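You operate a simulated robot arm through the tools that you are given. There is no shell and no other tool.

The job below is to be done with a simulated robot arm. You get a single attempt, and the scene is never put back.

Task
Set both tension wheels to mark 3 and try a short jog up.
Fine: free the yellow clamp lever to wind them; the jog comes with both pointers at 3 and the lever back at clamped.
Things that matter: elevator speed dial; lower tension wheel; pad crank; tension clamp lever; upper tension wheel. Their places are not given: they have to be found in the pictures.

The check looks at the end state, three seconds after you hand in, the way a careful person would. Anything else that was tipped, shoved, dropped, spilled or broken makes it a failure.

Robot
A 7-joint arm with a two-finger gripper, fixed in place. Base frame: the origin is on the floor under the middle of its stand, x ahead of it, y to its left, z up. Readings come in m, rad, newtons and seconds.
With the tool pointing down near the work surface it reaches from about 0.34 to 0.78 m from the base axis. Its first joint turns from -2.496 to 2.496 rad. Payload 2.45 kg.
The TCP is the grasp point between the finger pads, 0.026 m short of the fingertips. In the tool frame z runs along the fingers and y along their closing line. The gripper opens to 0.096 m; its body begins 0.069 m behind the TCP.
Orientation is that of the tool frame in the base frame, as a unit quaternion [x, y, z, w]. With the fingers straight down and closing along the base's y, the tool's x points along the base's -x, its y along +y and its z along -z.

Tools
- The arm moves only by the tool apply_moves. Its argument "rows" is a list that holds one entry, the list of rows, each a list of 7 numbers: the turn, a rotation vector about the base's x, y, z in rad, then the shift along the base's x, y, z in m, then the closure in counts, from 0 (fully open) to 255 (shut). In form: [[[ax, ay, az, dx, dy, dz, hand], ...]]. A call has 1 to 20 rows; each row shifts and turns the commanded pose from where the row before left it. A row lasts 0.2 s, in which the tool goes at most 0.05 m and 0.15 rad; a call with a longer step from one row to the next is refused whole, and so is a gripper value outside its range. A pose out of reach is approached as far as the arm can. The call stops where the force on the tool passes 40 N (or 10 N more than at its start, if that is more) or the arm is blocked; 0.2 s more then pass. The fingers move at their own pace (about 0.05 m/s each) and stop on an object; they squeeze with about 34 N. The grip force told is the motor's: it shows also when the fingers shut on nothing. Time passes only in rows, and 0.2 s behind the last, so rows that do not move let the fingers close. It gives the time, the measured TCP pose, the force on the tool (base axes), the opening and the grip force at its end, in the units of the frame above (readings bear some noise), with the torque about the TCP (base axes, N m) and any sound that the robot's microphone picked up.
- Cameras (640 x 400 px; columns grow to the right, rows downward): "scene" is fixed at [0.0497, -0.6512, 1.2862]; the picture's right is [0.69, -0.72, 0.00], its down [-0.28, -0.26, -0.92] and it looks along [0.67, 0.64, -0.38] (base axes); focal length 337 px, centre (320, 200). "wrist" rides on the gripper at [0.081, 0.003, -0.098] in the tool frame; the picture's right is [-0.04, 1.00, 0.00], its down [-0.73, -0.03, -0.68] and it looks along [-0.68, -0.03, 0.73] (tool axes); focal length 256 px, centre (320, 200).
- snapshot(camera): a new picture of that camera. It takes no simulated time.
- slide_trunk(by): slides the trunk up (or, below 0, down) by that many m; the arm rides with it, the base frame stays. It gives what a move gives, with no picture.
- measure_at(camera, pixels): there is no depth. For up to 12 entries [column, row, z] of the newest picture of that camera ("zoom" is the newest enlarged one), the place [x, y] in the base frame at which the ray of that pixel passes the height z, good to about 0.002 m. It takes no simulated time.
- inspect(camera, box): a new picture of the part [left, top, right, bottom] of that camera's present view, enlarged. It takes no simulated time.
- sign_off(): hands the job in; it is judged then, once.

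Open the gripper and draw the arm clear of the work before you hand the job in, unless the task says otherwise.

The tools are called by a JSON object that holds its "api" and its "payload". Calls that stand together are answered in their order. apply_moves: Moves the arm, as the interface text tells. Its arguments: {"type":"object","properties":{"rows":{"type":"array","items":{"type":"array","items":{"type":"array","items":{"type":"number"}}}}},"required":["rows"]} The other tools are called the same way: slide_trunk (by) moves the trunk up or down; snapshot (camera) takes a picture; measure_at (camera, pixels) gives the place at which the rays of pixels pass given heights; inspect (camera, box) takes an enlarged picture of a part of a camera's view; sign_off () hands the job in.

At the start:

```text
time_s: 0.0
position: [0.4396, -0.2548, 1.2035]
ee_rot: [0.0, 1.0, 0.001, 0.0]
wrist_force: [-0.3, 0.9, -0.1]
wrist_torque: [0.01, -0.02, -0.04]
opening: 0.096
grip_force: 0.0
trunk travel left (down, up): [-0.575, 0.065]
```

scene: 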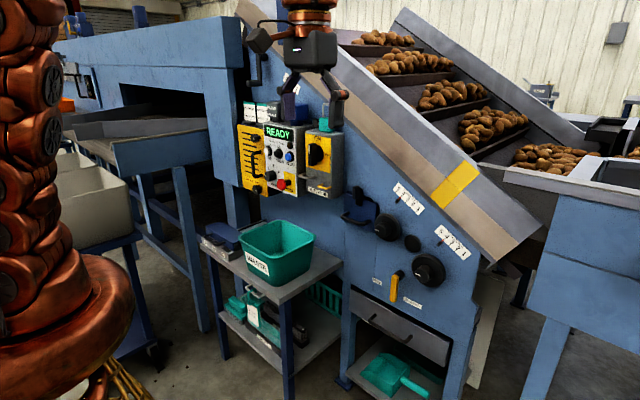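
wrist: 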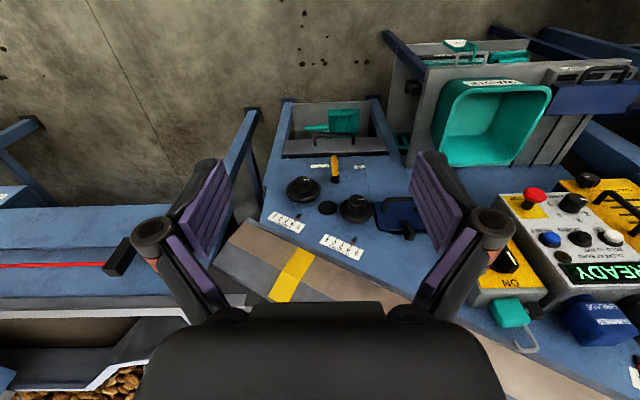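

The scene view shows the control panel (READY display) near (280,160), two black wheels at (387,228) and (428,270), a yellow lever at (396,287). I enlarge those parts to read the labels.

{"api": "inspect", "payload": {"camera": "scene", "box": [330, 170, 490, 320]}}

{"api": "inspect", "payload": {"camera": "scene", "box": [225, 90, 355, 210]}}

{"api": "inspect", "payload": {"camera": "wrist", "box": [250, 140, 430, 260]}}

{"api": "inspect", "payload": {"camera": "wrist", "box": [460, 160, 640, 340]}}

```text
2.67 times, centred on (410, 245) of scene
```

zoom: 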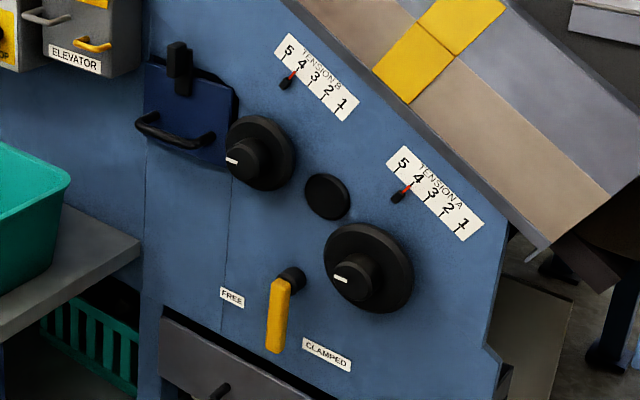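

```text
3.33 times, centred on (290, 150) of scene
```

zoom: 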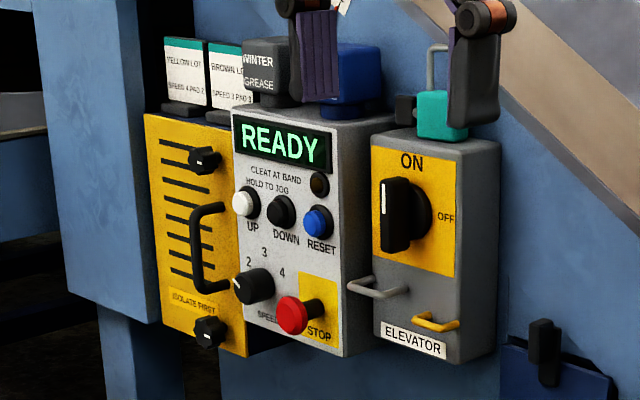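

```text
3.33 times, centred on (340, 200) of wrist
```

zoom: 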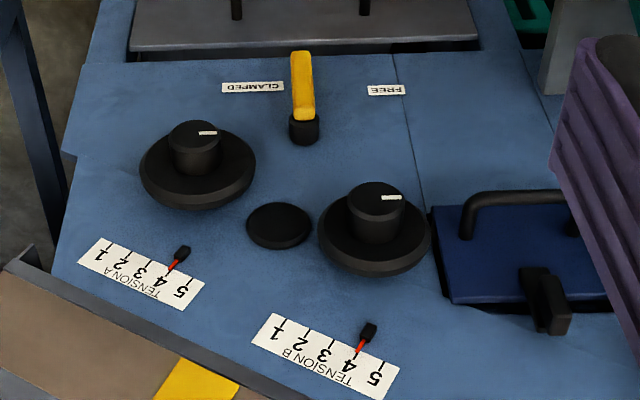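

```text
2.22 times, centred on (550, 250) of wrist
```

zoom: 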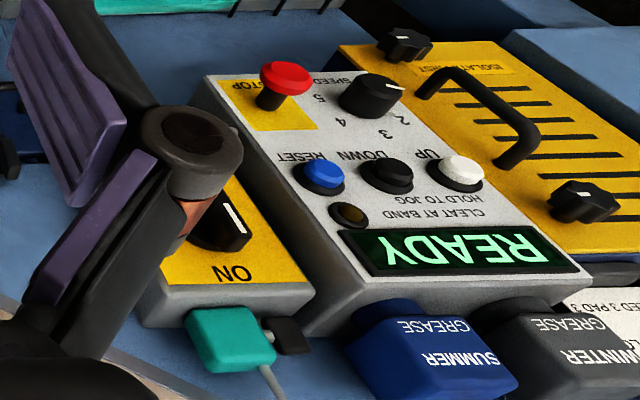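

Both pointers read 4 (TENSION A and TENSION B), and the yellow lever hangs straight down between the FREE and CLAMPED labels. I take rays from both cameras for the wheels, lever, labels and panel buttons to triangulate.

{"api": "snapshot", "payload": {"camera": "scene"}}

{"api": "measure_at", "payload": {"camera": "scene", "pixels": [[418.6, 275, 0.6], [418.6, 275, 0.9], [381, 229.5, 0.6], [381, 229.5, 0.9], [394, 301, 0.6], [394, 301, 0.9], [377, 281.5, 0.6], [377, 281.5, 0.9], [412.5, 303, 0.6], [412.5, 303, 0.9]]}}

{"api": "measure_at", "payload": {"camera": "wrist", "pixels": [[302.5, 180.5, 0.6], [302.5, 180.5, 0.9], [357, 200, 0.6], [357, 200, 0.9], [334, 158, 0.6], [334, 158, 0.9], [360, 167, 0.6], [360, 167, 0.9], [320, 166, 0.6], [320, 166, 0.9]]}}

```text
taken
```

scene: 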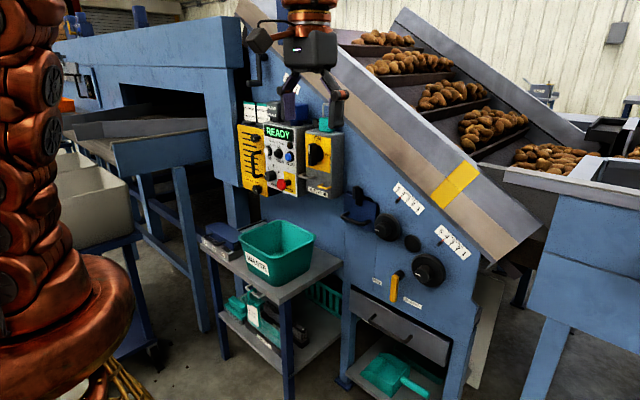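

```text
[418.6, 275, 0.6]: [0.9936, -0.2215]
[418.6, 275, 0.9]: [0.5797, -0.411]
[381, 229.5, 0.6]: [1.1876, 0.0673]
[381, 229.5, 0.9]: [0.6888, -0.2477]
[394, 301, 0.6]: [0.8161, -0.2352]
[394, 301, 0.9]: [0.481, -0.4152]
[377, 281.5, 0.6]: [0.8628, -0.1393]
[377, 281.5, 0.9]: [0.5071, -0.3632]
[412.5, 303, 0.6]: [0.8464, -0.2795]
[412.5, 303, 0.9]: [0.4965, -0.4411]
```

```text
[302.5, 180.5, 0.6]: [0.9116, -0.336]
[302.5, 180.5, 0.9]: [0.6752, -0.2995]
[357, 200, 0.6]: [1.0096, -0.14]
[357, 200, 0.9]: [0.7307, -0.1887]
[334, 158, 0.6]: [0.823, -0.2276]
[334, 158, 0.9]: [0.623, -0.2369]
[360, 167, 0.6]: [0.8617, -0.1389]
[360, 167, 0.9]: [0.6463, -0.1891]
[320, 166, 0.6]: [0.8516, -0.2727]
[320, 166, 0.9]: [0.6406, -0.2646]
```

The wheel knobs triangulate to about A (0.79,-0.318,0.752) and B (0.795,-0.178,0.834), with the panel plane near x=0.861. Next I measure the lever hub, buttons, stop, bin and scale pointers from both views.

{"api": "measure_at", "payload": {"camera": "scene", "pixels": [[399.1, 274.6, 0.6], [399.1, 274.6, 0.9], [267.5, 150.9, 0.9], [267.5, 150.9, 1.2], [281.9, 184.5, 0.9], [281.9, 184.5, 1.2], [270.5, 176.1, 0.9], [270.5, 176.1, 1.2], [277, 285, 0.6], [277, 285, 0.3], [313, 238, 0.6], [313, 238, 0.3]]}}

{"api": "measure_at", "payload": {"camera": "wrist", "pixels": [[334.9, 178.4, 0.6], [334.9, 178.4, 0.9], [610.8, 236.5, 0.9], [610.8, 236.5, 1.2], [534.3, 193.8, 0.9], [534.3, 193.8, 1.15], [574.8, 202.8, 0.9], [574.8, 202.8, 1.15], [444, 82, 0.6], [444, 82, 0.3], [550, 88, 0.6], [550, 88, 0.3]]}}

{"api": "inspect", "payload": {"camera": "scene", "box": [190, 190, 350, 380]}}

{"api": "inspect", "payload": {"camera": "wrist", "box": [380, 20, 640, 180]}}

```text
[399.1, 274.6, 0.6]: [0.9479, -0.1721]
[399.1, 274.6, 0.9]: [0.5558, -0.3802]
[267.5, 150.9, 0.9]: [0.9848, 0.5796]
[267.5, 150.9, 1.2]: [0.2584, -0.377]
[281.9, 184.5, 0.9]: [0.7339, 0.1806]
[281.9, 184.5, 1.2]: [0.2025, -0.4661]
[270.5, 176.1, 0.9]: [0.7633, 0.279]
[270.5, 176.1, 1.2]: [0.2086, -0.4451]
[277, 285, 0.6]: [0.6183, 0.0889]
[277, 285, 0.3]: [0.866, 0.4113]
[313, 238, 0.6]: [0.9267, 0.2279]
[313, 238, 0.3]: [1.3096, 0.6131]
```

```text
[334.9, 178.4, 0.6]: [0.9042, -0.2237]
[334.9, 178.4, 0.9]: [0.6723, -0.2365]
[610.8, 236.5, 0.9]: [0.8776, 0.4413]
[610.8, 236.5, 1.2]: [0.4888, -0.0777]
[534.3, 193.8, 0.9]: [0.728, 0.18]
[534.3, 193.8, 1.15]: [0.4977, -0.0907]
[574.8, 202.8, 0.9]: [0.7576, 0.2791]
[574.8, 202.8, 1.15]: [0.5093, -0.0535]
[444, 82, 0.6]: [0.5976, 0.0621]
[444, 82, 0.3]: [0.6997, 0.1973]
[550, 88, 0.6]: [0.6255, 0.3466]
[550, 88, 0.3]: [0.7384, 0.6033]
```

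```text
2.11 times, centred on (270, 285) of scene
```

zoom: 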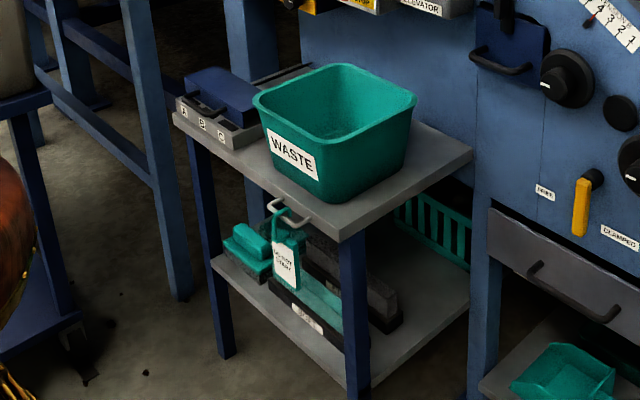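

```text
2.46 times, centred on (510, 100) of wrist
```

zoom: 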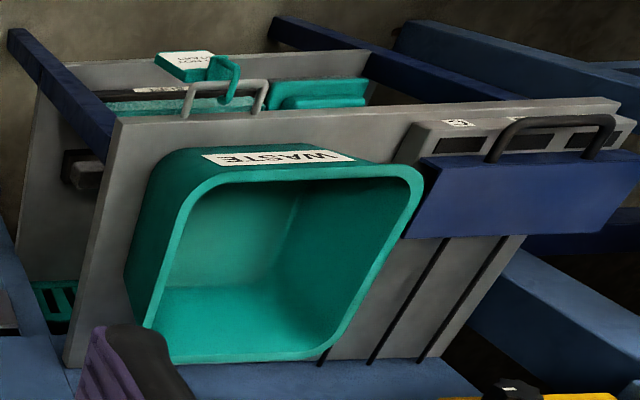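

Triangulation gives lever hub ≈(0.843,-0.227,0.679), tip ≈(0.831,-0.227,0.587), UP button ≈(0.755,0.277,0.995), STOP ≈(0.727,0.175,0.903). The space under the gripper is clear, so I lower the trunk 0.30 m to bring the arm to wheel height.

{"api": "slide_trunk", "payload": {"by": -0.3}}

```text
time_s: 3.0
position: [0.4398, -0.2564, 0.9028]
ee_rot: [-0.001, 1.0, 0.0, 0.0]
wrist_force: [0.0, 0.6, -0.3]
wrist_torque: [0.01, -0.01, -0.01]
opening: 0.096
grip_force: 0.1
trunk travel left (down, up): [-0.275, 0.365]
```

The trunk is down at TCP z=0.90 with no contact. I now pitch the tool from straight down to pointing forward (+x) in small steps, watching the readings.

{"api": "apply_moves", "payload": {"rows": [[[0, -0.1428, 0, 0.01, 0, 0, 0], [0, -0.1428, 0, 0.01, 0, 0, 0], [0, -0.1428, 0, 0.01, 0, 0, 0], [0, -0.1428, 0, 0.01, 0, 0, 0], [0, -0.1428, 0, 0.01, 0, 0, 0], [0, -0.1428, 0, 0.01, 0, 0, 0], [0, -0.1428, 0, 0.01, 0, 0, 0], [0, -0.1428, 0, 0.01, 0, 0, 0], [0, -0.1428, 0, 0.01, 0, 0, 0], [0, -0.1428, 0, 0.01, 0, 0, 0], [0, -0.1428, 0, 0.01, 0, 0, 0]]]}}

{"api": "snapshot", "payload": {"camera": "scene"}}

{"api": "snapshot", "payload": {"camera": "wrist"}}

```text
time_s: 5.4
position: [0.5509, -0.2562, 0.9027]
ee_rot: [0.0, 0.706, 0.001, 0.708]
wrist_force: [0.2, 1.4, 0.7]
wrist_torque: [-0.02, 0.04, -0.02]
opening: 0.096
grip_force: 0.1
out of reach, approached as far as the arm can: row 10
trunk travel left (down, up): [-0.275, 0.365]
```

```text
taken
```

scene: 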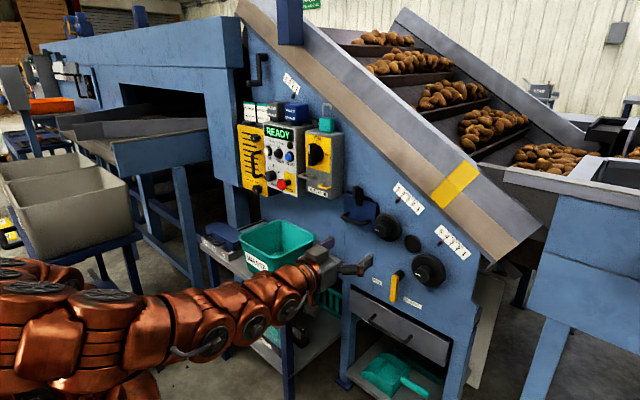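

```text
taken
```

wrist: 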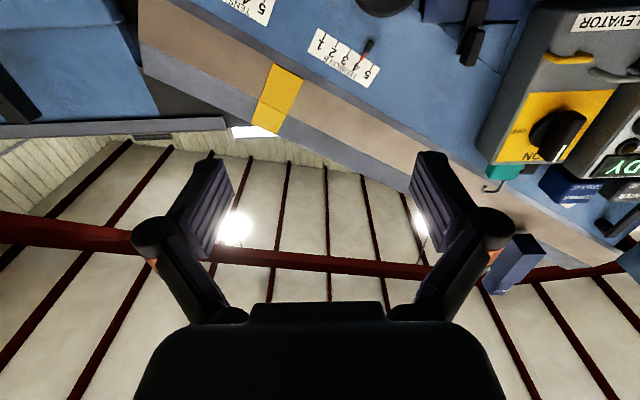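

The tool now points forward with the camera underneath looking up, which misses the lever. I roll the tool about its axis in free space to put the camera on top and learn how far the wrist rolls.

{"api": "apply_moves", "payload": {"rows": [[[0.15, 0, 0, 0, 0, 0, 0], [0.15, 0, 0, 0, 0, 0, 0], [0.15, 0, 0, 0, 0, 0, 0], [0.15, 0, 0, 0, 0, 0, 0], [0.15, 0, 0, 0, 0, 0, 0], [0.15, 0, 0, 0, 0, 0, 0], [0.15, 0, 0, 0, 0, 0, 0], [0.15, 0, 0, 0, 0, 0, 0], [0.15, 0, 0, 0, 0, 0, 0], [0.15, 0, 0, 0, 0, 0, 0]]]}}

```text
time_s: 7.6
position: [0.551, -0.256, 0.9023]
ee_rot: [0.483, 0.517, 0.482, 0.517]
wrist_force: [-0.3, -0.1, -0.5]
wrist_torque: [-0.01, 0.01, 0.0]
opening: 0.096
grip_force: 0.0
trunk travel left (down, up): [-0.275, 0.365]
```

The roll of +1.5 rad went cleanly. I continue to a half turn in total.

{"api": "apply_moves", "payload": {"rows": [[[0.15, 0, 0, 0, 0, 0, 0], [0.15, 0, 0, 0, 0, 0, 0], [0.15, 0, 0, 0, 0, 0, 0], [0.15, 0, 0, 0, 0, 0, 0], [0.15, 0, 0, 0, 0, 0, 0], [0.15, 0, 0, 0, 0, 0, 0], [0.15, 0, 0, 0, 0, 0, 0], [0.15, 0, 0, 0, 0, 0, 0], [0.15, 0, 0, 0, 0, 0, 0], [0.15, 0, 0, 0, 0, 0, 0], [0.1416, 0, 0, 0, 0, 0, 0]]]}}

{"api": "snapshot", "payload": {"camera": "wrist"}}

{"api": "snapshot", "payload": {"camera": "scene"}}

```text
time_s: 10.0
position: [0.549, -0.2565, 0.902]
ee_rot: [0.707, 0.0, 0.707, 0.0]
wrist_force: [0.0, -0.2, 0.3]
wrist_torque: [0.03, 0.0, -0.01]
opening: 0.0959
grip_force: 0.0
trunk travel left (down, up): [-0.275, 0.365]
```

```text
taken
```

wrist: 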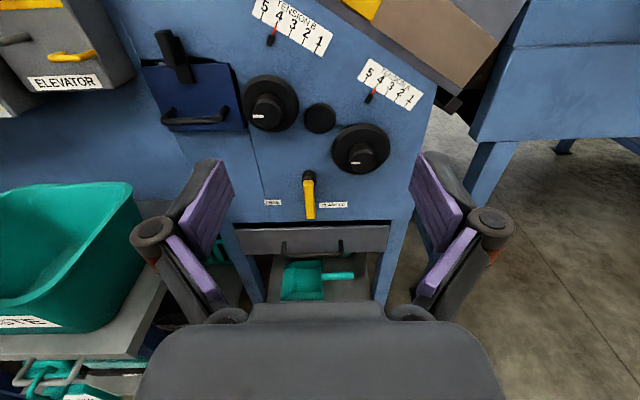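

```text
taken
```

scene: 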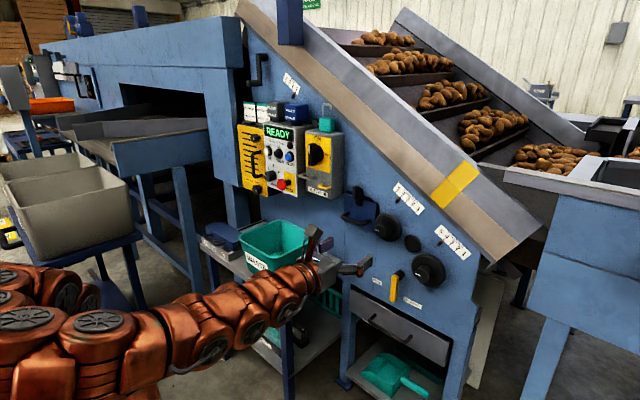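

Camera now upright: lever at (310,195), wheels at (270,105) and (360,150), pointers at (272,38) and (370,97). I enlarge this region.

{"api": "inspect", "payload": {"camera": "wrist", "box": [230, 0, 430, 125]}}

{"api": "inspect", "payload": {"camera": "wrist", "box": [230, 120, 430, 245]}}

```text
3.20 times, centred on (330, 62) of wrist
```

zoom: 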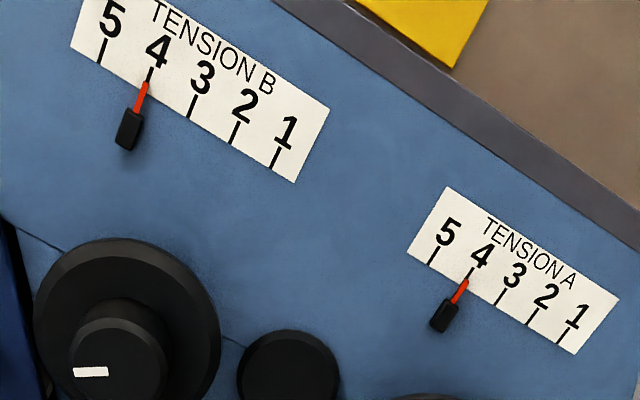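

```text
3.20 times, centred on (330, 182) of wrist
```

zoom: 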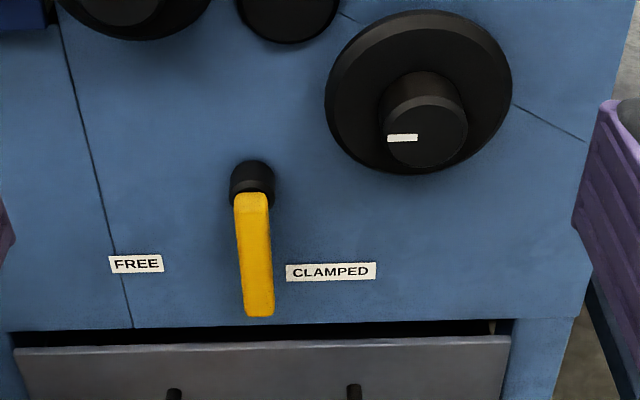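

The lever hanging straight down next to CLAMPED looks like the clamped state, and FREE is to its lower left. I measure these features from the new wrist view to refine the positions.

{"api": "measure_at", "payload": {"camera": "wrist", "pixels": [[363.4, 162.2, 0.75], [363.4, 162.2, 0.65], [266.9, 114.1, 0.85], [266.9, 114.1, 0.75], [308.8, 176.3, 0.7], [308.8, 176.3, 0.6], [310.3, 216.9, 0.65], [310.3, 216.9, 0.55], [272.5, 202.5, 0.65], [272.5, 202.5, 0.55], [333.4, 204.7, 0.65], [333.4, 204.7, 0.55]]}}

{"api": "inspect", "payload": {"camera": "scene", "box": [360, 200, 470, 310]}}

```text
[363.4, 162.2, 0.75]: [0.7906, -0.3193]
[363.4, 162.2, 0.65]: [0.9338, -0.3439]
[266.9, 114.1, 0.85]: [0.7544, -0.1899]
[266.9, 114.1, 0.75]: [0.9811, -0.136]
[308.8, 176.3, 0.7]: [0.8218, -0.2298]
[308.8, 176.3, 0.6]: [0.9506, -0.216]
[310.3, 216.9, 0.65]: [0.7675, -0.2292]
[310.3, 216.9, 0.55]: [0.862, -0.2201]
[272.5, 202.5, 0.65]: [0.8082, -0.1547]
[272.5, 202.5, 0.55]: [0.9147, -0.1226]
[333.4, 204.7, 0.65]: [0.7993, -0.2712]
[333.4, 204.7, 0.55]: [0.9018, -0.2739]
```

```text
3.64 times, centred on (415, 255) of scene
```

zoom: 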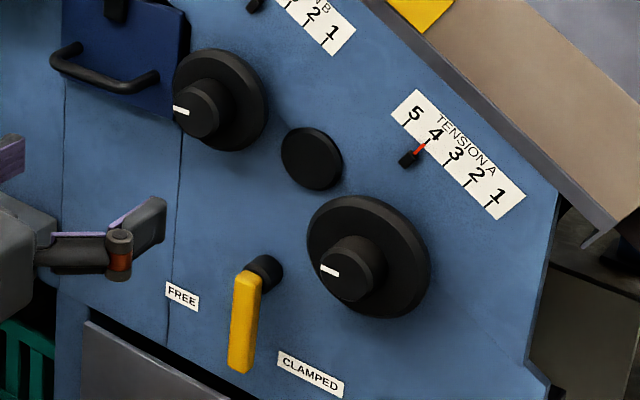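

Lever front face ≈x 0.832, panel x≈0.861. Before gripping, I test in free space whether the wrist can roll another +1.35 rad (needed to swing the lever toward FREE).

{"api": "apply_moves", "payload": {"rows": [[[0.15, 0, 0, 0, 0, 0, 0], [0.15, 0, 0, 0, 0, 0, 0], [0.15, 0, 0, 0, 0, 0, 0], [0.15, 0, 0, 0, 0, 0, 0], [0.15, 0, 0, 0, 0, 0, 0], [0.15, 0, 0, 0, 0, 0, 0], [0.15, 0, 0, 0, 0, 0, 0], [0.15, 0, 0, 0, 0, 0, 0], [0.15, 0, 0, 0, 0, 0, 0]]]}}

{"api": "measure_at", "payload": {"camera": "scene", "pixels": [[421.5, 275.2, 0.75], [421.5, 275.2, 0.65], [381.2, 230.2, 0.85], [381.2, 230.2, 0.75]]}}

```text
time_s: 12.0
position: [0.5528, -0.2375, 0.8963]
ee_rot: [0.697, -0.127, 0.697, -0.114]
wrist_force: [-0.5, 0.1, -0.5]
wrist_torque: [0.01, 0.01, -0.02]
opening: 0.0958
grip_force: 0.1
out of reach, approached as far as the arm can: row 1, 2, 3, 4, 5, 6, 7, 8, 9
trunk travel left (down, up): [-0.275, 0.365]
```

```text
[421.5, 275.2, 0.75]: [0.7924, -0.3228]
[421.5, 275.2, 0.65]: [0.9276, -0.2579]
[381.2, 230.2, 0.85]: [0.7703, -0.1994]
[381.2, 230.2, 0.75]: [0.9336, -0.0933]
```

The roll stopped about 0.35 rad past camera-up, so that joint is near its limit there. I'll go back and use the camera-below roll, which leaves plenty of positive roll for the lever; first undo the 1.35 rad.

{"api": "apply_moves", "payload": {"rows": [[[-0.15, 0, 0, 0, 0, 0, 0], [-0.15, 0, 0, 0, 0, 0, 0], [-0.15, 0, 0, 0, 0, 0, 0], [-0.15, 0, 0, 0, 0, 0, 0], [-0.15, 0, 0, 0, 0, 0, 0], [-0.15, 0, 0, 0, 0, 0, 0], [-0.15, 0, 0, 0, 0, 0, 0], [-0.15, 0, 0, 0, 0, 0, 0], [-0.15, 0, 0, 0, 0, 0, 0]]]}}

```text
time_s: 14.0
position: [0.5543, -0.2381, 0.8956]
ee_rot: [0.614, 0.337, 0.624, 0.346]
wrist_force: [0.6, 0.1, -0.5]
wrist_torque: [0.0, 0.02, 0.01]
opening: 0.096
grip_force: 0.1
trunk travel left (down, up): [-0.275, 0.365]
```

The roll is now about 2.13 rad and nearly level. I check where the bin table's near corner lies (scene (279,299), wrist (127,352)) before lowering the arm.

{"api": "measure_at", "payload": {"camera": "scene", "pixels": [[279.5, 297, 0.6], [279.5, 297, 0.4], [340, 262, 0.6], [340, 262, 0.4], [375, 322, 0.55], [375, 322, 0.45], [403, 339, 0.55], [403, 339, 0.45], [313, 238, 0.6], [277, 262, 0.6]]}}

{"api": "measure_at", "payload": {"camera": "wrist", "pixels": [[127, 350, 0.6], [127, 350, 0.4], [283, 243, 0.55], [283, 243, 0.45], [340, 241, 0.55], [340, 241, 0.45]]}}

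```text
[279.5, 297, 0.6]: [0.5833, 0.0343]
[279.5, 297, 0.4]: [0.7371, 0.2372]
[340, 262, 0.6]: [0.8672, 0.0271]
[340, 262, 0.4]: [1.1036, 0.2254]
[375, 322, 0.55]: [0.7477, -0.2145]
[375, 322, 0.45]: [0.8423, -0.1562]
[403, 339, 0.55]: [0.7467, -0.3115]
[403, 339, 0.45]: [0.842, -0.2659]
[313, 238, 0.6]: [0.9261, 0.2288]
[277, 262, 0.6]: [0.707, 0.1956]
```

```text
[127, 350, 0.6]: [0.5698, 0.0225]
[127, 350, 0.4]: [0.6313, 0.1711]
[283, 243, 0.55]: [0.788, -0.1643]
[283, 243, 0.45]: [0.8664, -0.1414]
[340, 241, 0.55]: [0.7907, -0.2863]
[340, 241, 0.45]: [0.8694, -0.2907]
```

Table top ≈z 0.63 with its corner at (0.56,-0.005), so the arm at y≈-0.22 stays clear. I roll back to the camera-below orientation (fingers closing along y) in free space.

{"api": "apply_moves", "payload": {"rows": [[[-0.15, 0.0013, 0, 0, 0, 0, 0], [-0.15, 0.0013, 0, 0, 0, 0, 0], [-0.15, 0.0013, 0, 0, 0, 0, 0], [-0.15, 0.0013, 0, 0, 0, 0, 0], [-0.15, 0.0013, 0, 0, 0, 0, 0], [-0.15, 0.0013, 0, 0, 0, 0, 0], [-0.15, 0.0013, 0, 0, 0, 0, 0], [-0.15, 0.0013, 0, 0, 0, 0, 0], [-0.15, 0.0013, 0, 0, 0, 0, 0], [-0.15, 0.0013, 0, 0, 0, 0, 0], [-0.15, 0.0013, 0, 0, 0, 0, 0], [-0.15, 0.0013, 0, 0, 0, 0, 0], [-0.15, 0.0013, 0, 0, 0, 0, 0], [-0.15, 0.0013, 0, 0, 0, 0, 0], [-0.03, 0, 0, 0, 0, 0, 0]]]}}

```text
time_s: 17.2
position: [0.5535, -0.2384, 0.8931]
ee_rot: [0.0, 0.711, 0.004, 0.703]
wrist_force: [-0.6, 1.1, 0.5]
wrist_torque: [-0.01, -0.03, 0.01]
opening: 0.0961
grip_force: 0.0
trunk travel left (down, up): [-0.275, 0.365]
```

Orientation is now camera-below and level. I lower to z≈0.615 at x≈0.62, y≈-0.226, in front of the lever.

{"api": "apply_moves", "payload": {"rows": [[[0, 0, 0, 0.008, 0.0015, -0.035, 0], [0, 0, 0, 0.008, 0.0015, -0.035, 0], [0, 0, 0, 0.008, 0.0015, -0.035, 0], [0, 0, 0, 0.008, 0.0015, -0.035, 0], [0, 0, 0, 0.008, 0.0015, -0.035, 0], [0, 0, 0, 0.008, 0.0015, -0.035, 0], [0, 0, 0, 0.008, 0.0015, -0.035, 0], [0, 0, 0, 0.008, 0.0015, -0.033, 0]]]}}

{"api": "snapshot", "payload": {"camera": "scene"}}

{"api": "snapshot", "payload": {"camera": "wrist"}}

```text
time_s: 19.0
position: [0.6217, -0.2233, 0.6174]
ee_rot: [0.0, 0.711, 0.005, 0.703]
wrist_force: [-0.1, 0.1, 0.1]
wrist_torque: [-0.01, 0.03, 0.03]
opening: 0.0959
grip_force: 0.2
trunk travel left (down, up): [-0.275, 0.365]
```

```text
taken
```

scene: 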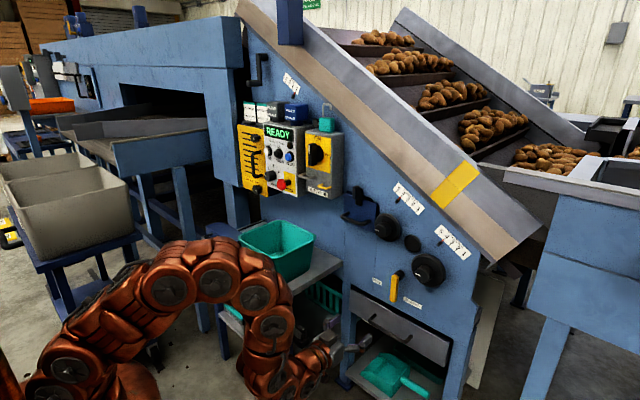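

```text
taken
```

wrist: 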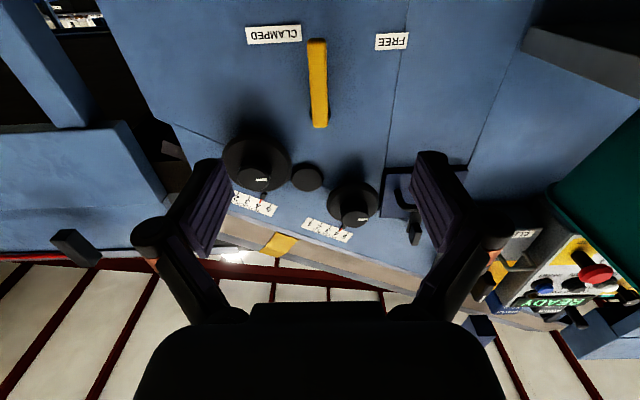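

Arm came down cleanly; lever is seen at (318,40)–(320,125) in the inverted wrist view, centred between the fingers. I measure its y at the lever plane and enlarge it to confirm.

{"api": "measure_at", "payload": {"camera": "wrist", "pixels": [[317, 42, 0.58], [317, 42, 0.6], [318.5, 84, 0.62], [318.5, 84, 0.65], [320, 126, 0.68], [320, 126, 0.7], [258, 175, 0.75], [258, 175, 0.78], [355, 206, 0.83], [355, 206, 0.86]]}}

{"api": "inspect", "payload": {"camera": "wrist", "box": [200, 10, 440, 250]}}

```text
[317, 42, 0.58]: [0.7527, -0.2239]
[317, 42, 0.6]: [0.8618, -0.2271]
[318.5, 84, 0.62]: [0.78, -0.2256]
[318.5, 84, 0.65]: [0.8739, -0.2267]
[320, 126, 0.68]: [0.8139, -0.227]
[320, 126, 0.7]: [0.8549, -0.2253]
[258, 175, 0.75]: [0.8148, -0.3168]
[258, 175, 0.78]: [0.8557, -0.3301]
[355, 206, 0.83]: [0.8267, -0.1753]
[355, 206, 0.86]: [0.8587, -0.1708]
```

```text
1.67 times, centred on (320, 130) of wrist
```

zoom: 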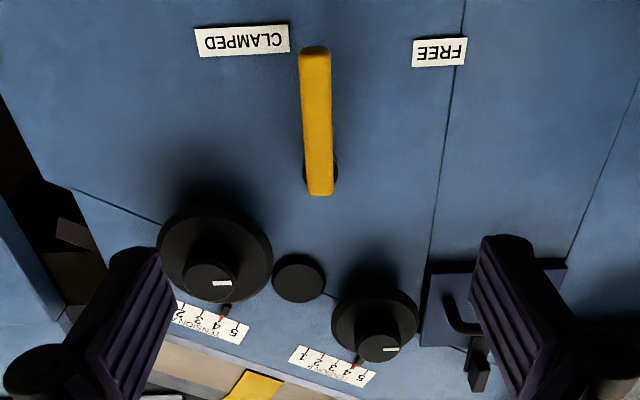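

Lever centre is y≈-0.226, spanning z≈0.59–0.69. I advance to x≈0.826 with the fingers open on both sides of it, then stop to check.

{"api": "apply_moves", "payload": {"rows": [[[0, 0, 0, 0.03, -0.001, 0, 0], [0, 0, 0, 0.03, -0.001, 0, 0], [0, 0, 0, 0.03, -0.001, 0, 0], [0, 0, 0, 0.03, 0, 0, 0], [0, 0, 0, 0.03, 0, 0, 0], [0, 0, 0, 0.025, 0, 0, 0], [0, 0, 0, 0.015, 0, 0, 0], [0, 0, 0, 0.013, 0, 0, 0]]]}}

{"api": "snapshot", "payload": {"camera": "scene"}}

{"api": "snapshot", "payload": {"camera": "wrist"}}

```text
time_s: 20.8
position: [0.8212, -0.2286, 0.6185]
ee_rot: [0.0, 0.711, 0.005, 0.703]
wrist_force: [-0.5, 0.3, 0.4]
wrist_torque: [0.02, -0.01, 0.02]
opening: 0.096
grip_force: 0.1
trunk travel left (down, up): [-0.275, 0.365]
```

```text
taken
```

scene: 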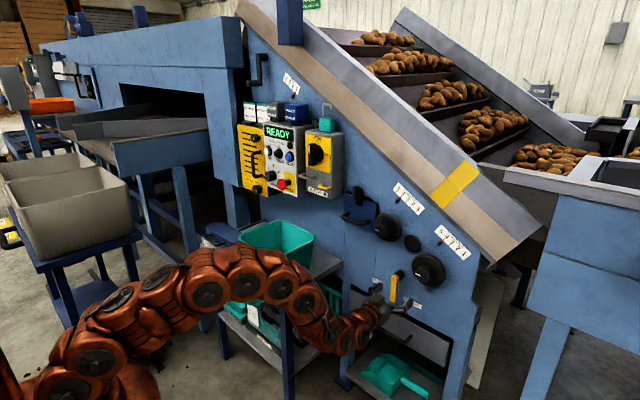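

```text
taken
```

wrist: 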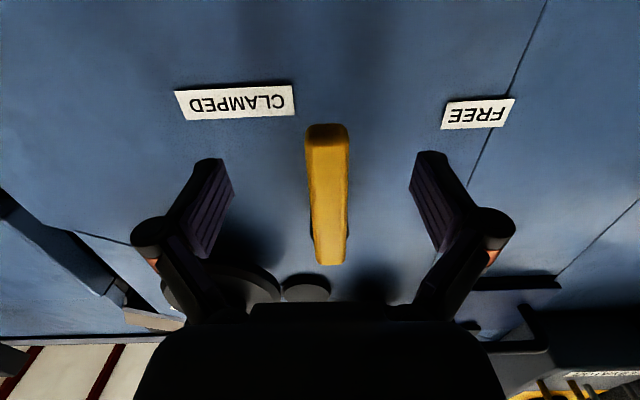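

The lever stands between the fingers with no contact. I nudge 4 mm forward and 2 mm to +y and close on it.

{"api": "apply_moves", "payload": {"rows": [[[0, 0, 0, 0.004, 0.002, 0, 0], [0, 0, 0, 0, 0, 0, 255], [0, 0, 0, 0, 0, 0, 255], [0, 0, 0, 0, 0, 0, 255], [0, 0, 0, 0, 0, 0, 255], [0, 0, 0, 0, 0, 0, 255], [0, 0, 0, 0, 0, 0, 255]]]}}

{"api": "inspect", "payload": {"camera": "scene", "box": [340, 220, 460, 340]}}

{"api": "snapshot", "payload": {"camera": "wrist"}}

```text
time_s: 22.4
position: [0.8227, -0.2241, 0.6197]
ee_rot: [-0.002, 0.711, 0.006, 0.703]
wrist_force: [-2.7, 13.7, 0.0]
wrist_torque: [-0.77, 0.01, 0.14]
opening: 0.0185
grip_force: 44.1
trunk travel left (down, up): [-0.275, 0.365]
```

```text
3.33 times, centred on (400, 280) of scene
```

zoom: 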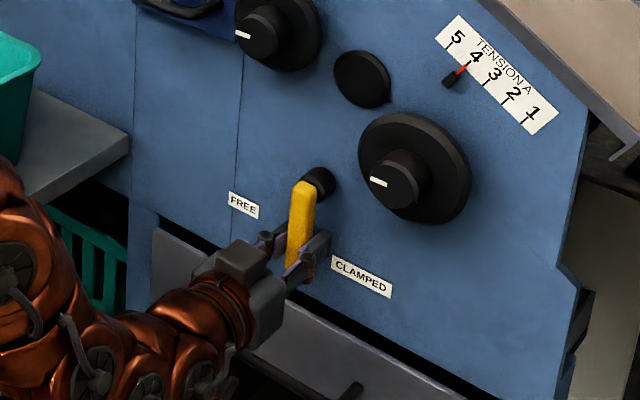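

```text
taken
```

wrist: 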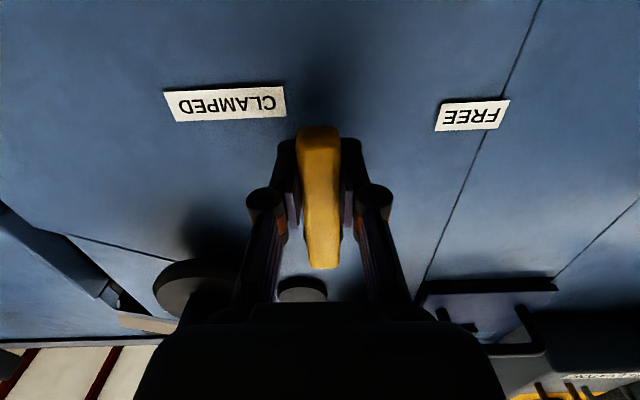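

Gripped on the lever (opening 18.5 mm), with a light side load of 14 N. I swing it toward FREE (+y) around its hub (y≈-0.2245, z≈0.679), rolling the tool along with it by 0.6 rad.

{"api": "apply_moves", "payload": {"rows": [[[0.12, 0, 0, 0, 0.0092, 0.0004, 255], [0.12, 0, 0, 0, 0.0071, 0.0013, 255], [0.12, 0, 0, 0, 0.0069, 0.0021, 255], [0.12, 0, 0, 0, 0.0066, 0.0029, 255], [0.12, 0, 0, 0, 0.0062, 0.0037, 255]]]}}

{"api": "inspect", "payload": {"camera": "scene", "box": [340, 220, 460, 340]}}

```text
time_s: 23.6
position: [0.8234, -0.1946, 0.6285]
ee_rot: [0.194, 0.682, 0.199, 0.677]
wrist_force: [-30.3, 6.7, 7.1]
wrist_torque: [-0.5, -0.76, -0.22]
opening: 0.0182
grip_force: 43.2
trunk travel left (down, up): [-0.275, 0.365]
stopped in row 5: the force on the tool passed its limit at 41 N (the readings are from after the stop); the commanded pose is now the measured one
```

```text
3.33 times, centred on (400, 280) of scene
```

zoom: 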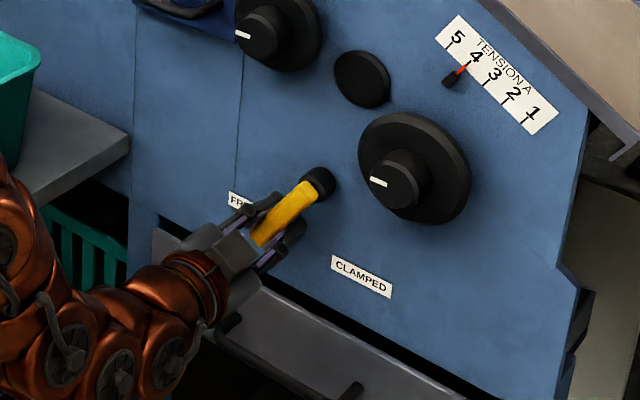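

The lever has swung about 32° with the tool, but the stop came from a -30 N push along x, so the fingertips probably press on the panel. I ease back 3 mm in x while holding it and read the forces.

{"api": "apply_moves", "payload": {"rows": [[[0, 0, 0, -0.003, 0, 0, 255], [0, 0, 0, 0, 0, 0, 255]]]}}

{"api": "inspect", "payload": {"camera": "scene", "box": [350, 240, 430, 320]}}

{"api": "snapshot", "payload": {"camera": "wrist"}}

```text
time_s: 24.2
position: [0.8234, -0.1943, 0.6273]
ee_rot: [0.193, 0.681, 0.199, 0.678]
wrist_force: [42.2, -4.1, -7.4]
wrist_torque: [0.46, 0.22, 0.04]
opening: 0.0187
grip_force: 44.4
trunk travel left (down, up): [-0.275, 0.365]
stopped in row 2: the force on the tool passed its limit at 43 N (the readings are from after the stop); the commanded pose is now the measured one
```

```text
5.00 times, centred on (390, 280) of scene
```

zoom: 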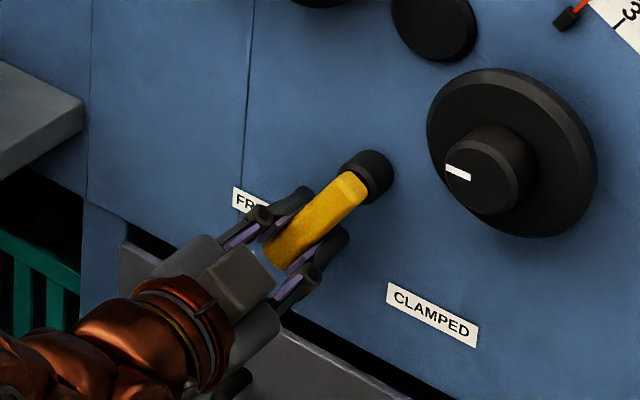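

```text
taken
```

wrist: 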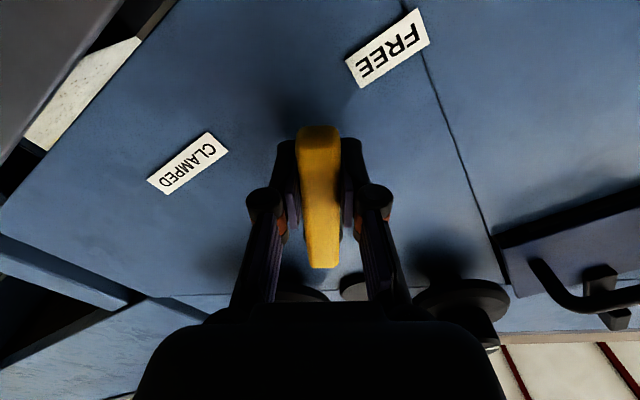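

The grip is rigid in x (3 mm gave 42 N), so small offsets trip the limit. I loosen the fingers to a loose fork (count 180, ~28 mm) so the lever is pushed sideways without being strained in x.

{"api": "apply_moves", "payload": {"rows": [[[0, 0, 0, 0, 0, 0, 180], [0, 0, 0, 0, 0, 0, 180], [0, 0, 0, 0, 0, 0, 180]]]}}

{"api": "inspect", "payload": {"camera": "scene", "box": [350, 240, 430, 320]}}

```text
time_s: 25.0
position: [0.8215, -0.1941, 0.6283]
ee_rot: [0.194, 0.681, 0.199, 0.678]
wrist_force: [0.8, 0.7, 0.7]
wrist_torque: [-0.02, 0.0, 0.01]
opening: 0.0285
grip_force: 0.0
trunk travel left (down, up): [-0.275, 0.365]
```

```text
5.00 times, centred on (390, 280) of scene
```

zoom: 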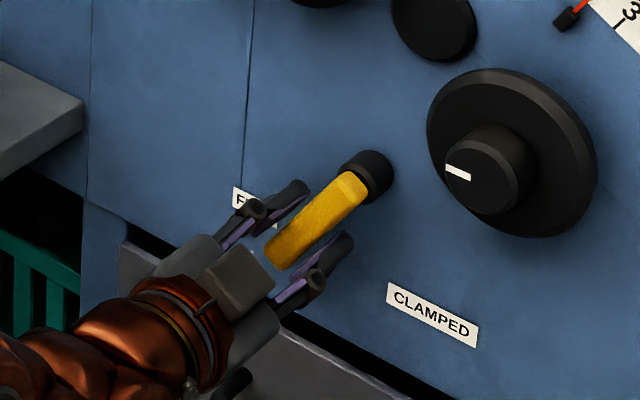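

Forces are now zero and the lever stays where it was left. I keep swinging it toward FREE as a loose fork, another 0.6 rad around the hub.

{"api": "apply_moves", "payload": {"rows": [[[0.12, 0, 0, 0, 0.0058, 0.0041, 180], [0.12, 0, 0, 0, 0.0053, 0.0047, 180], [0.12, 0, 0, 0, 0.0047, 0.0053, 180], [0.12, 0, 0, 0, 0.004, 0.0058, 180], [0.12, 0, 0, 0, 0.0033, 0.0063, 180]]]}}

{"api": "inspect", "payload": {"camera": "scene", "box": [350, 240, 430, 320]}}

{"api": "snapshot", "payload": {"camera": "wrist"}}

```text
time_s: 26.2
position: [0.8207, -0.1743, 0.6524]
ee_rot: [0.388, 0.592, 0.39, 0.589]
wrist_force: [2.9, -5.7, -7.5]
wrist_torque: [-0.14, 0.03, -0.12]
opening: 0.0337
grip_force: 4.5
trunk travel left (down, up): [-0.275, 0.365]
```

```text
5.00 times, centred on (390, 280) of scene
```

zoom: 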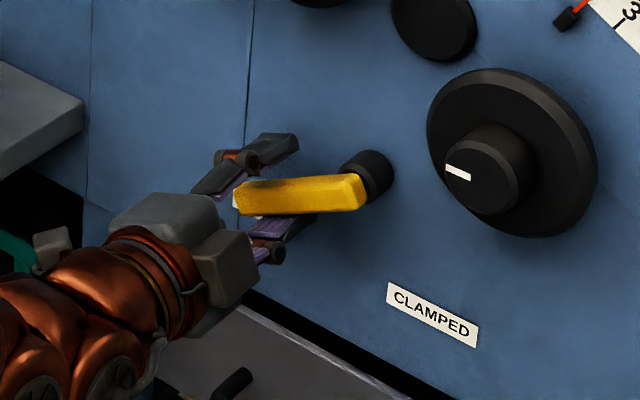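

```text
taken
```

wrist: 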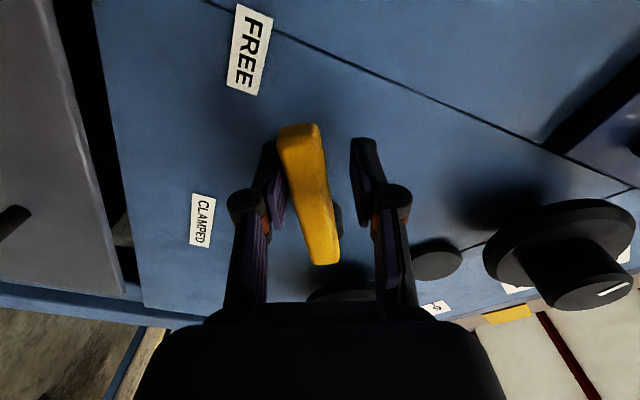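

The lever now lies above the FREE label, lagging the fork a little with ~9 N of resistance. I push a bit further to find the stop.

{"api": "apply_moves", "payload": {"rows": [[[0.08, 0, 0, 0, 0.0017, 0.0044, 180], [0.08, 0, 0, 0, 0.0013, 0.0045, 180]]]}}

{"api": "inspect", "payload": {"camera": "scene", "box": [350, 240, 430, 320]}}

{"api": "snapshot", "payload": {"camera": "wrist"}}

```text
time_s: 26.9
position: [0.8197, -0.1748, 0.6562]
ee_rot: [0.439, 0.559, 0.433, 0.555]
wrist_force: [2.2, -15.7, -20.6]
wrist_torque: [-0.54, 0.21, -0.32]
opening: 0.0427
grip_force: 10.7
trunk travel left (down, up): [-0.275, 0.365]
stopped in row 2: the force on the tool passed its limit at 40 N (the readings are from after the stop); the commanded pose is now the measured one
```

```text
5.00 times, centred on (390, 280) of scene
```

zoom: 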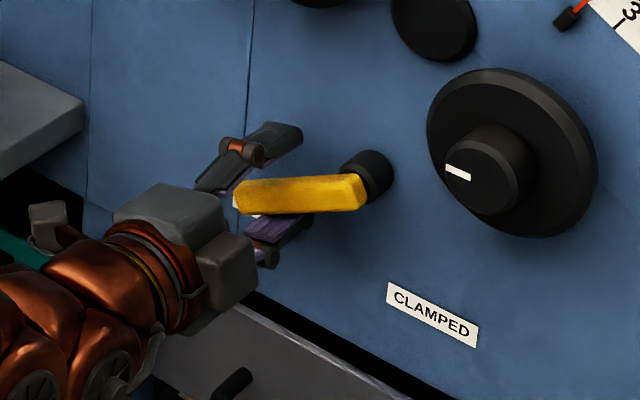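

```text
taken
```

wrist: 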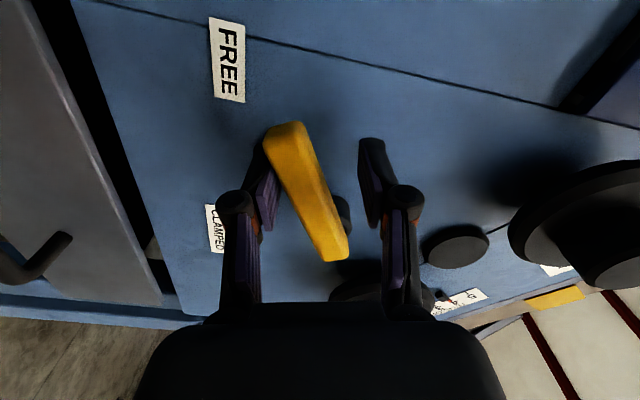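

The lever did not move between the last two pictures while force rose to the limit, so it is at its FREE stop. I open a little and withdraw straight back along -x.

{"api": "apply_moves", "payload": {"rows": [[[0, 0, 0, 0, 0, 0, 100], [0, 0, 0, 0, 0, 0, 100], [0, 0, 0, -0.02, 0, 0, 100], [0, 0, 0, -0.03, 0, 0, 60], [0, 0, 0, -0.03, 0, 0, 60], [0, 0, 0, -0.03, 0, 0, 60]]]}}

{"api": "inspect", "payload": {"camera": "scene", "box": [350, 180, 470, 300]}}

{"api": "snapshot", "payload": {"camera": "wrist"}}

```text
time_s: 28.3
position: [0.7085, -0.168, 0.6601]
ee_rot: [0.433, 0.559, 0.436, 0.557]
wrist_force: [0.0, 0.5, 0.1]
wrist_torque: [-0.02, -0.07, -0.02]
opening: 0.0733
grip_force: 0.0
trunk travel left (down, up): [-0.275, 0.365]
```

```text
3.33 times, centred on (410, 240) of scene
```

zoom: 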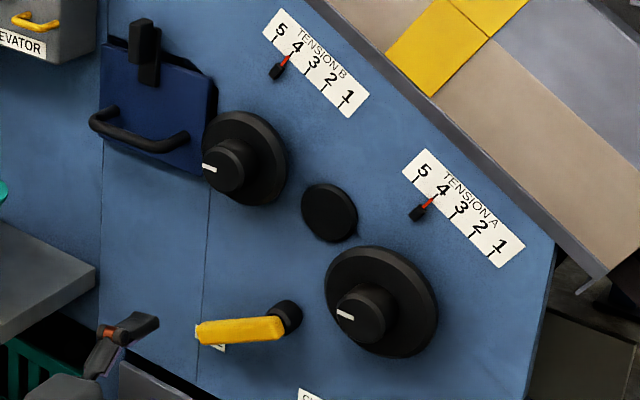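

```text
taken
```

wrist: 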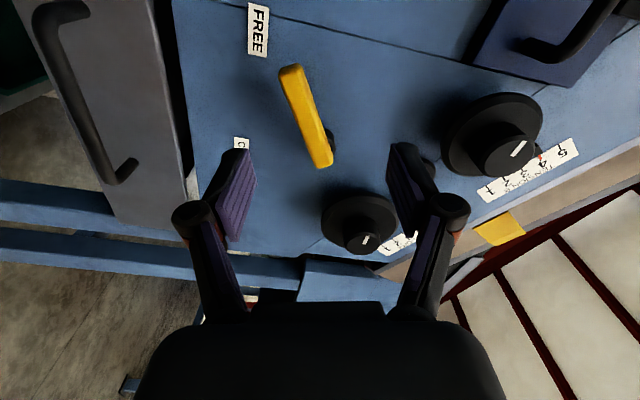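

Lever lies over the FREE label; hand is clear. Next I move in front of wheel A's knob (y≈-0.320, z≈0.746) while staying back at x≈0.72, then look closely.

{"api": "apply_moves", "payload": {"rows": [[[0, 0, 0, 0, -0.0304, 0.0172, 60], [0, 0, 0, 0, -0.0304, 0.0172, 60], [0, 0, 0, 0, -0.0304, 0.0172, 60], [0, 0, 0, 0.005, -0.0304, 0.0172, 60], [0, 0, 0, 0.005, -0.0304, 0.0172, 60]]]}}

{"api": "snapshot", "payload": {"camera": "wrist"}}

{"api": "inspect", "payload": {"camera": "scene", "box": [350, 180, 470, 300]}}

```text
time_s: 29.5
position: [0.7189, -0.3262, 0.7491]
ee_rot: [0.434, 0.558, 0.436, 0.557]
wrist_force: [-0.5, 0.8, -0.5]
wrist_torque: [0.04, 0.02, -0.04]
opening: 0.0735
grip_force: 0.0
trunk travel left (down, up): [-0.275, 0.365]
```

```text
taken
```

wrist: 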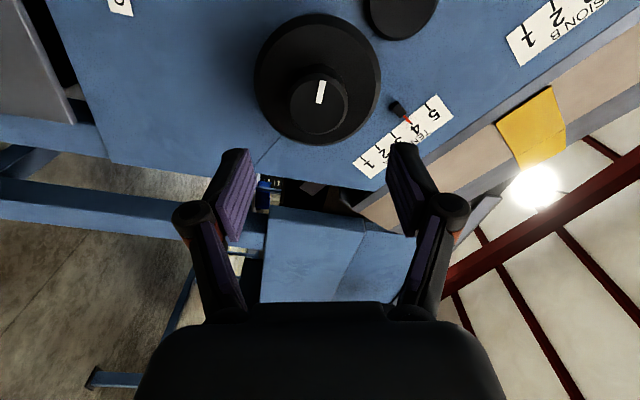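

```text
3.33 times, centred on (410, 240) of scene
```

zoom: 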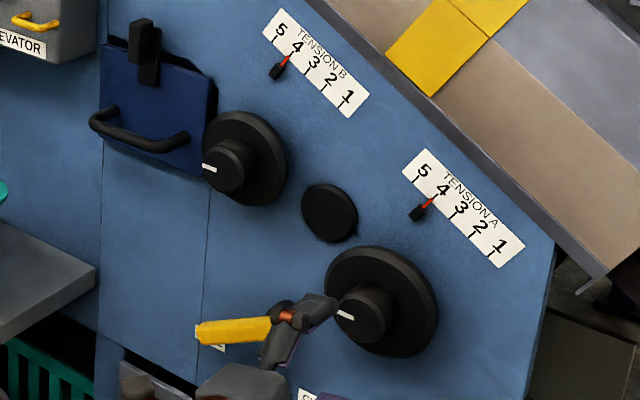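

The knob face centre at wrist (319,104) works out to y≈-0.318, z≈0.746, about 40 mm across. I correct the lateral offset and advance until the fingertips straddle the knob (x≈0.80).

{"api": "apply_moves", "payload": {"rows": [[[0, 0, 0, 0, 0.0075, -0.003, 60], [0, 0, 0, 0.02, 0, 0, 60], [0, 0, 0, 0.02, 0, 0, 60], [0, 0, 0, 0.02, 0, 0, 60], [0, 0, 0, 0.012, 0, 0, 60], [0, 0, 0, 0.006, 0, 0, 60]]]}}

{"api": "snapshot", "payload": {"camera": "wrist"}}

{"api": "inspect", "payload": {"camera": "scene", "box": [350, 180, 470, 300]}}

```text
time_s: 30.9
position: [0.7999, -0.3159, 0.7446]
ee_rot: [0.434, 0.559, 0.435, 0.557]
wrist_force: [1.0, -1.1, -0.6]
wrist_torque: [-0.02, 0.01, 0.02]
opening: 0.0735
grip_force: 0.1
trunk travel left (down, up): [-0.275, 0.365]
```

```text
taken
```

wrist: 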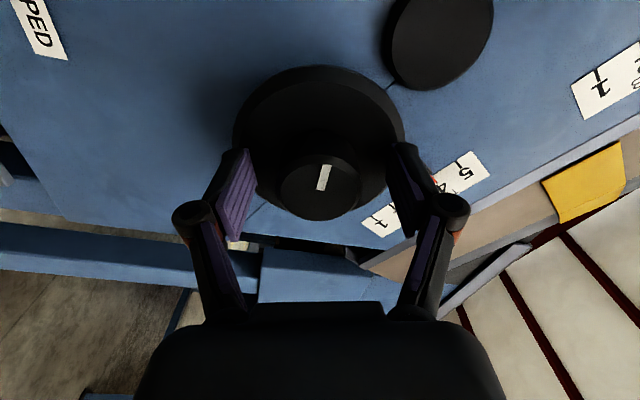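

```text
3.33 times, centred on (410, 240) of scene
```

zoom: 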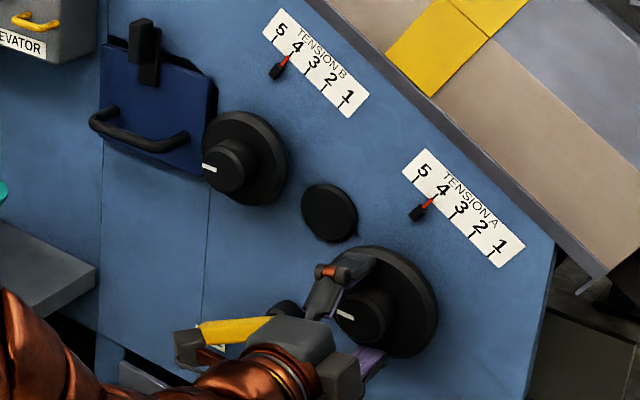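

The pads straddle the knob with the centre within ~1–2 mm of the TCP. I close on the knob and read the forces.

{"api": "apply_moves", "payload": {"rows": [[[0, 0, 0, 0, -0.001, 0, 255], [0, 0, 0, 0, 0, 0, 255], [0, 0, 0, 0, 0, 0, 255], [0, 0, 0, 0, 0, 0, 255], [0, 0, 0, 0, 0, 0, 255]]]}}

{"api": "snapshot", "payload": {"camera": "wrist"}}

```text
time_s: 32.1
position: [0.799, -0.3163, 0.7437]
ee_rot: [0.435, 0.559, 0.434, 0.557]
wrist_force: [-12.5, 1.8, -8.5]
wrist_torque: [0.05, 0.15, -0.04]
opening: 0.0432
grip_force: 44.6
trunk travel left (down, up): [-0.275, 0.365]
```

```text
taken
```

wrist: 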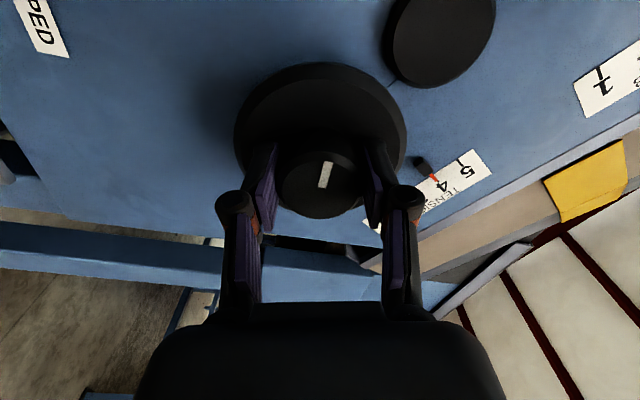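

Firm grip on the knob (43 mm) with modest loads. I relieve the small x/z load and try turning counter-clockwise (as seen from the front) by 0.3 rad, then look at pointer A.

{"api": "apply_moves", "payload": {"rows": [[[0, 0, 0, -0.0006, 0, -0.0004, 255], [-0.1, 0, 0, 0, 0, 0, 255], [-0.1, 0, 0, 0, 0, 0, 255], [-0.1, 0, 0, 0, 0, 0, 255]]]}}

{"api": "inspect", "payload": {"camera": "scene", "box": [350, 180, 470, 300]}}

{"api": "snapshot", "payload": {"camera": "wrist"}}

```text
time_s: 33.1
position: [0.7982, -0.3164, 0.7434]
ee_rot: [0.346, 0.617, 0.348, 0.615]
wrist_force: [9.0, 1.1, -8.0]
wrist_torque: [0.11, 0.3, -0.54]
opening: 0.0431
grip_force: 45.1
trunk travel left (down, up): [-0.275, 0.365]
```

```text
3.33 times, centred on (410, 240) of scene
```

zoom: 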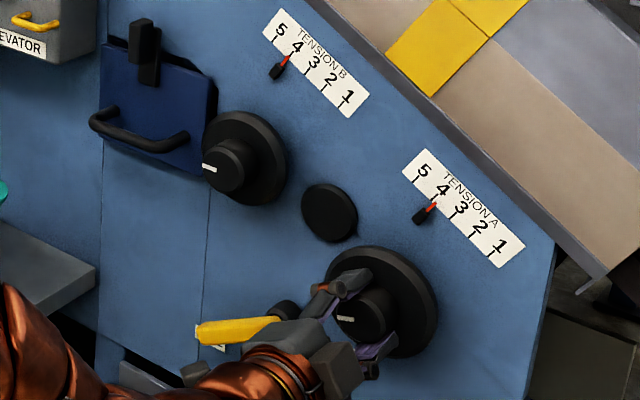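

```text
taken
```

wrist: 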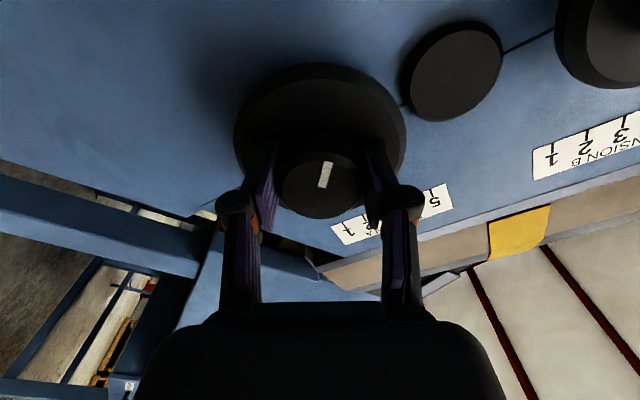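

Pointer A crept from 4 toward 3, so counter-clockwise is right. I enlarge the scale to gauge the rate.

{"api": "inspect", "payload": {"camera": "scene", "box": [428, 222, 476, 262]}}

{"api": "inspect", "payload": {"camera": "scene", "box": [386, 178, 434, 218]}}

```text
10.00 times, centred on (452, 242) of scene
```

zoom: 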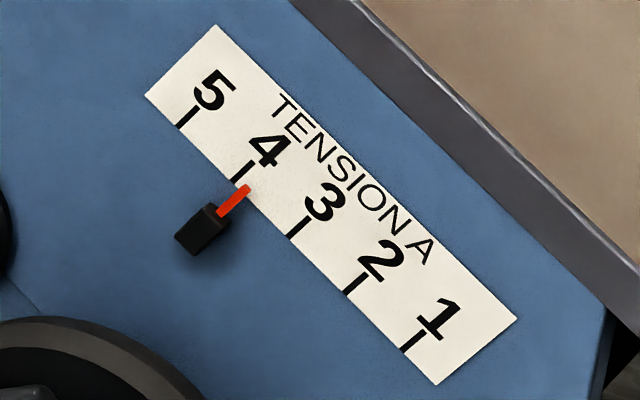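

```text
10.00 times, centred on (410, 198) of scene
```

zoom: 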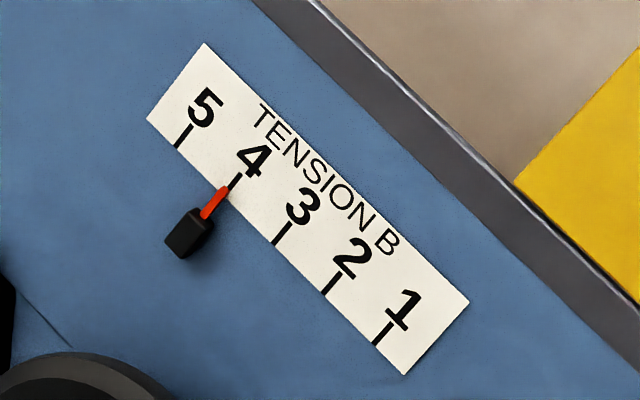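

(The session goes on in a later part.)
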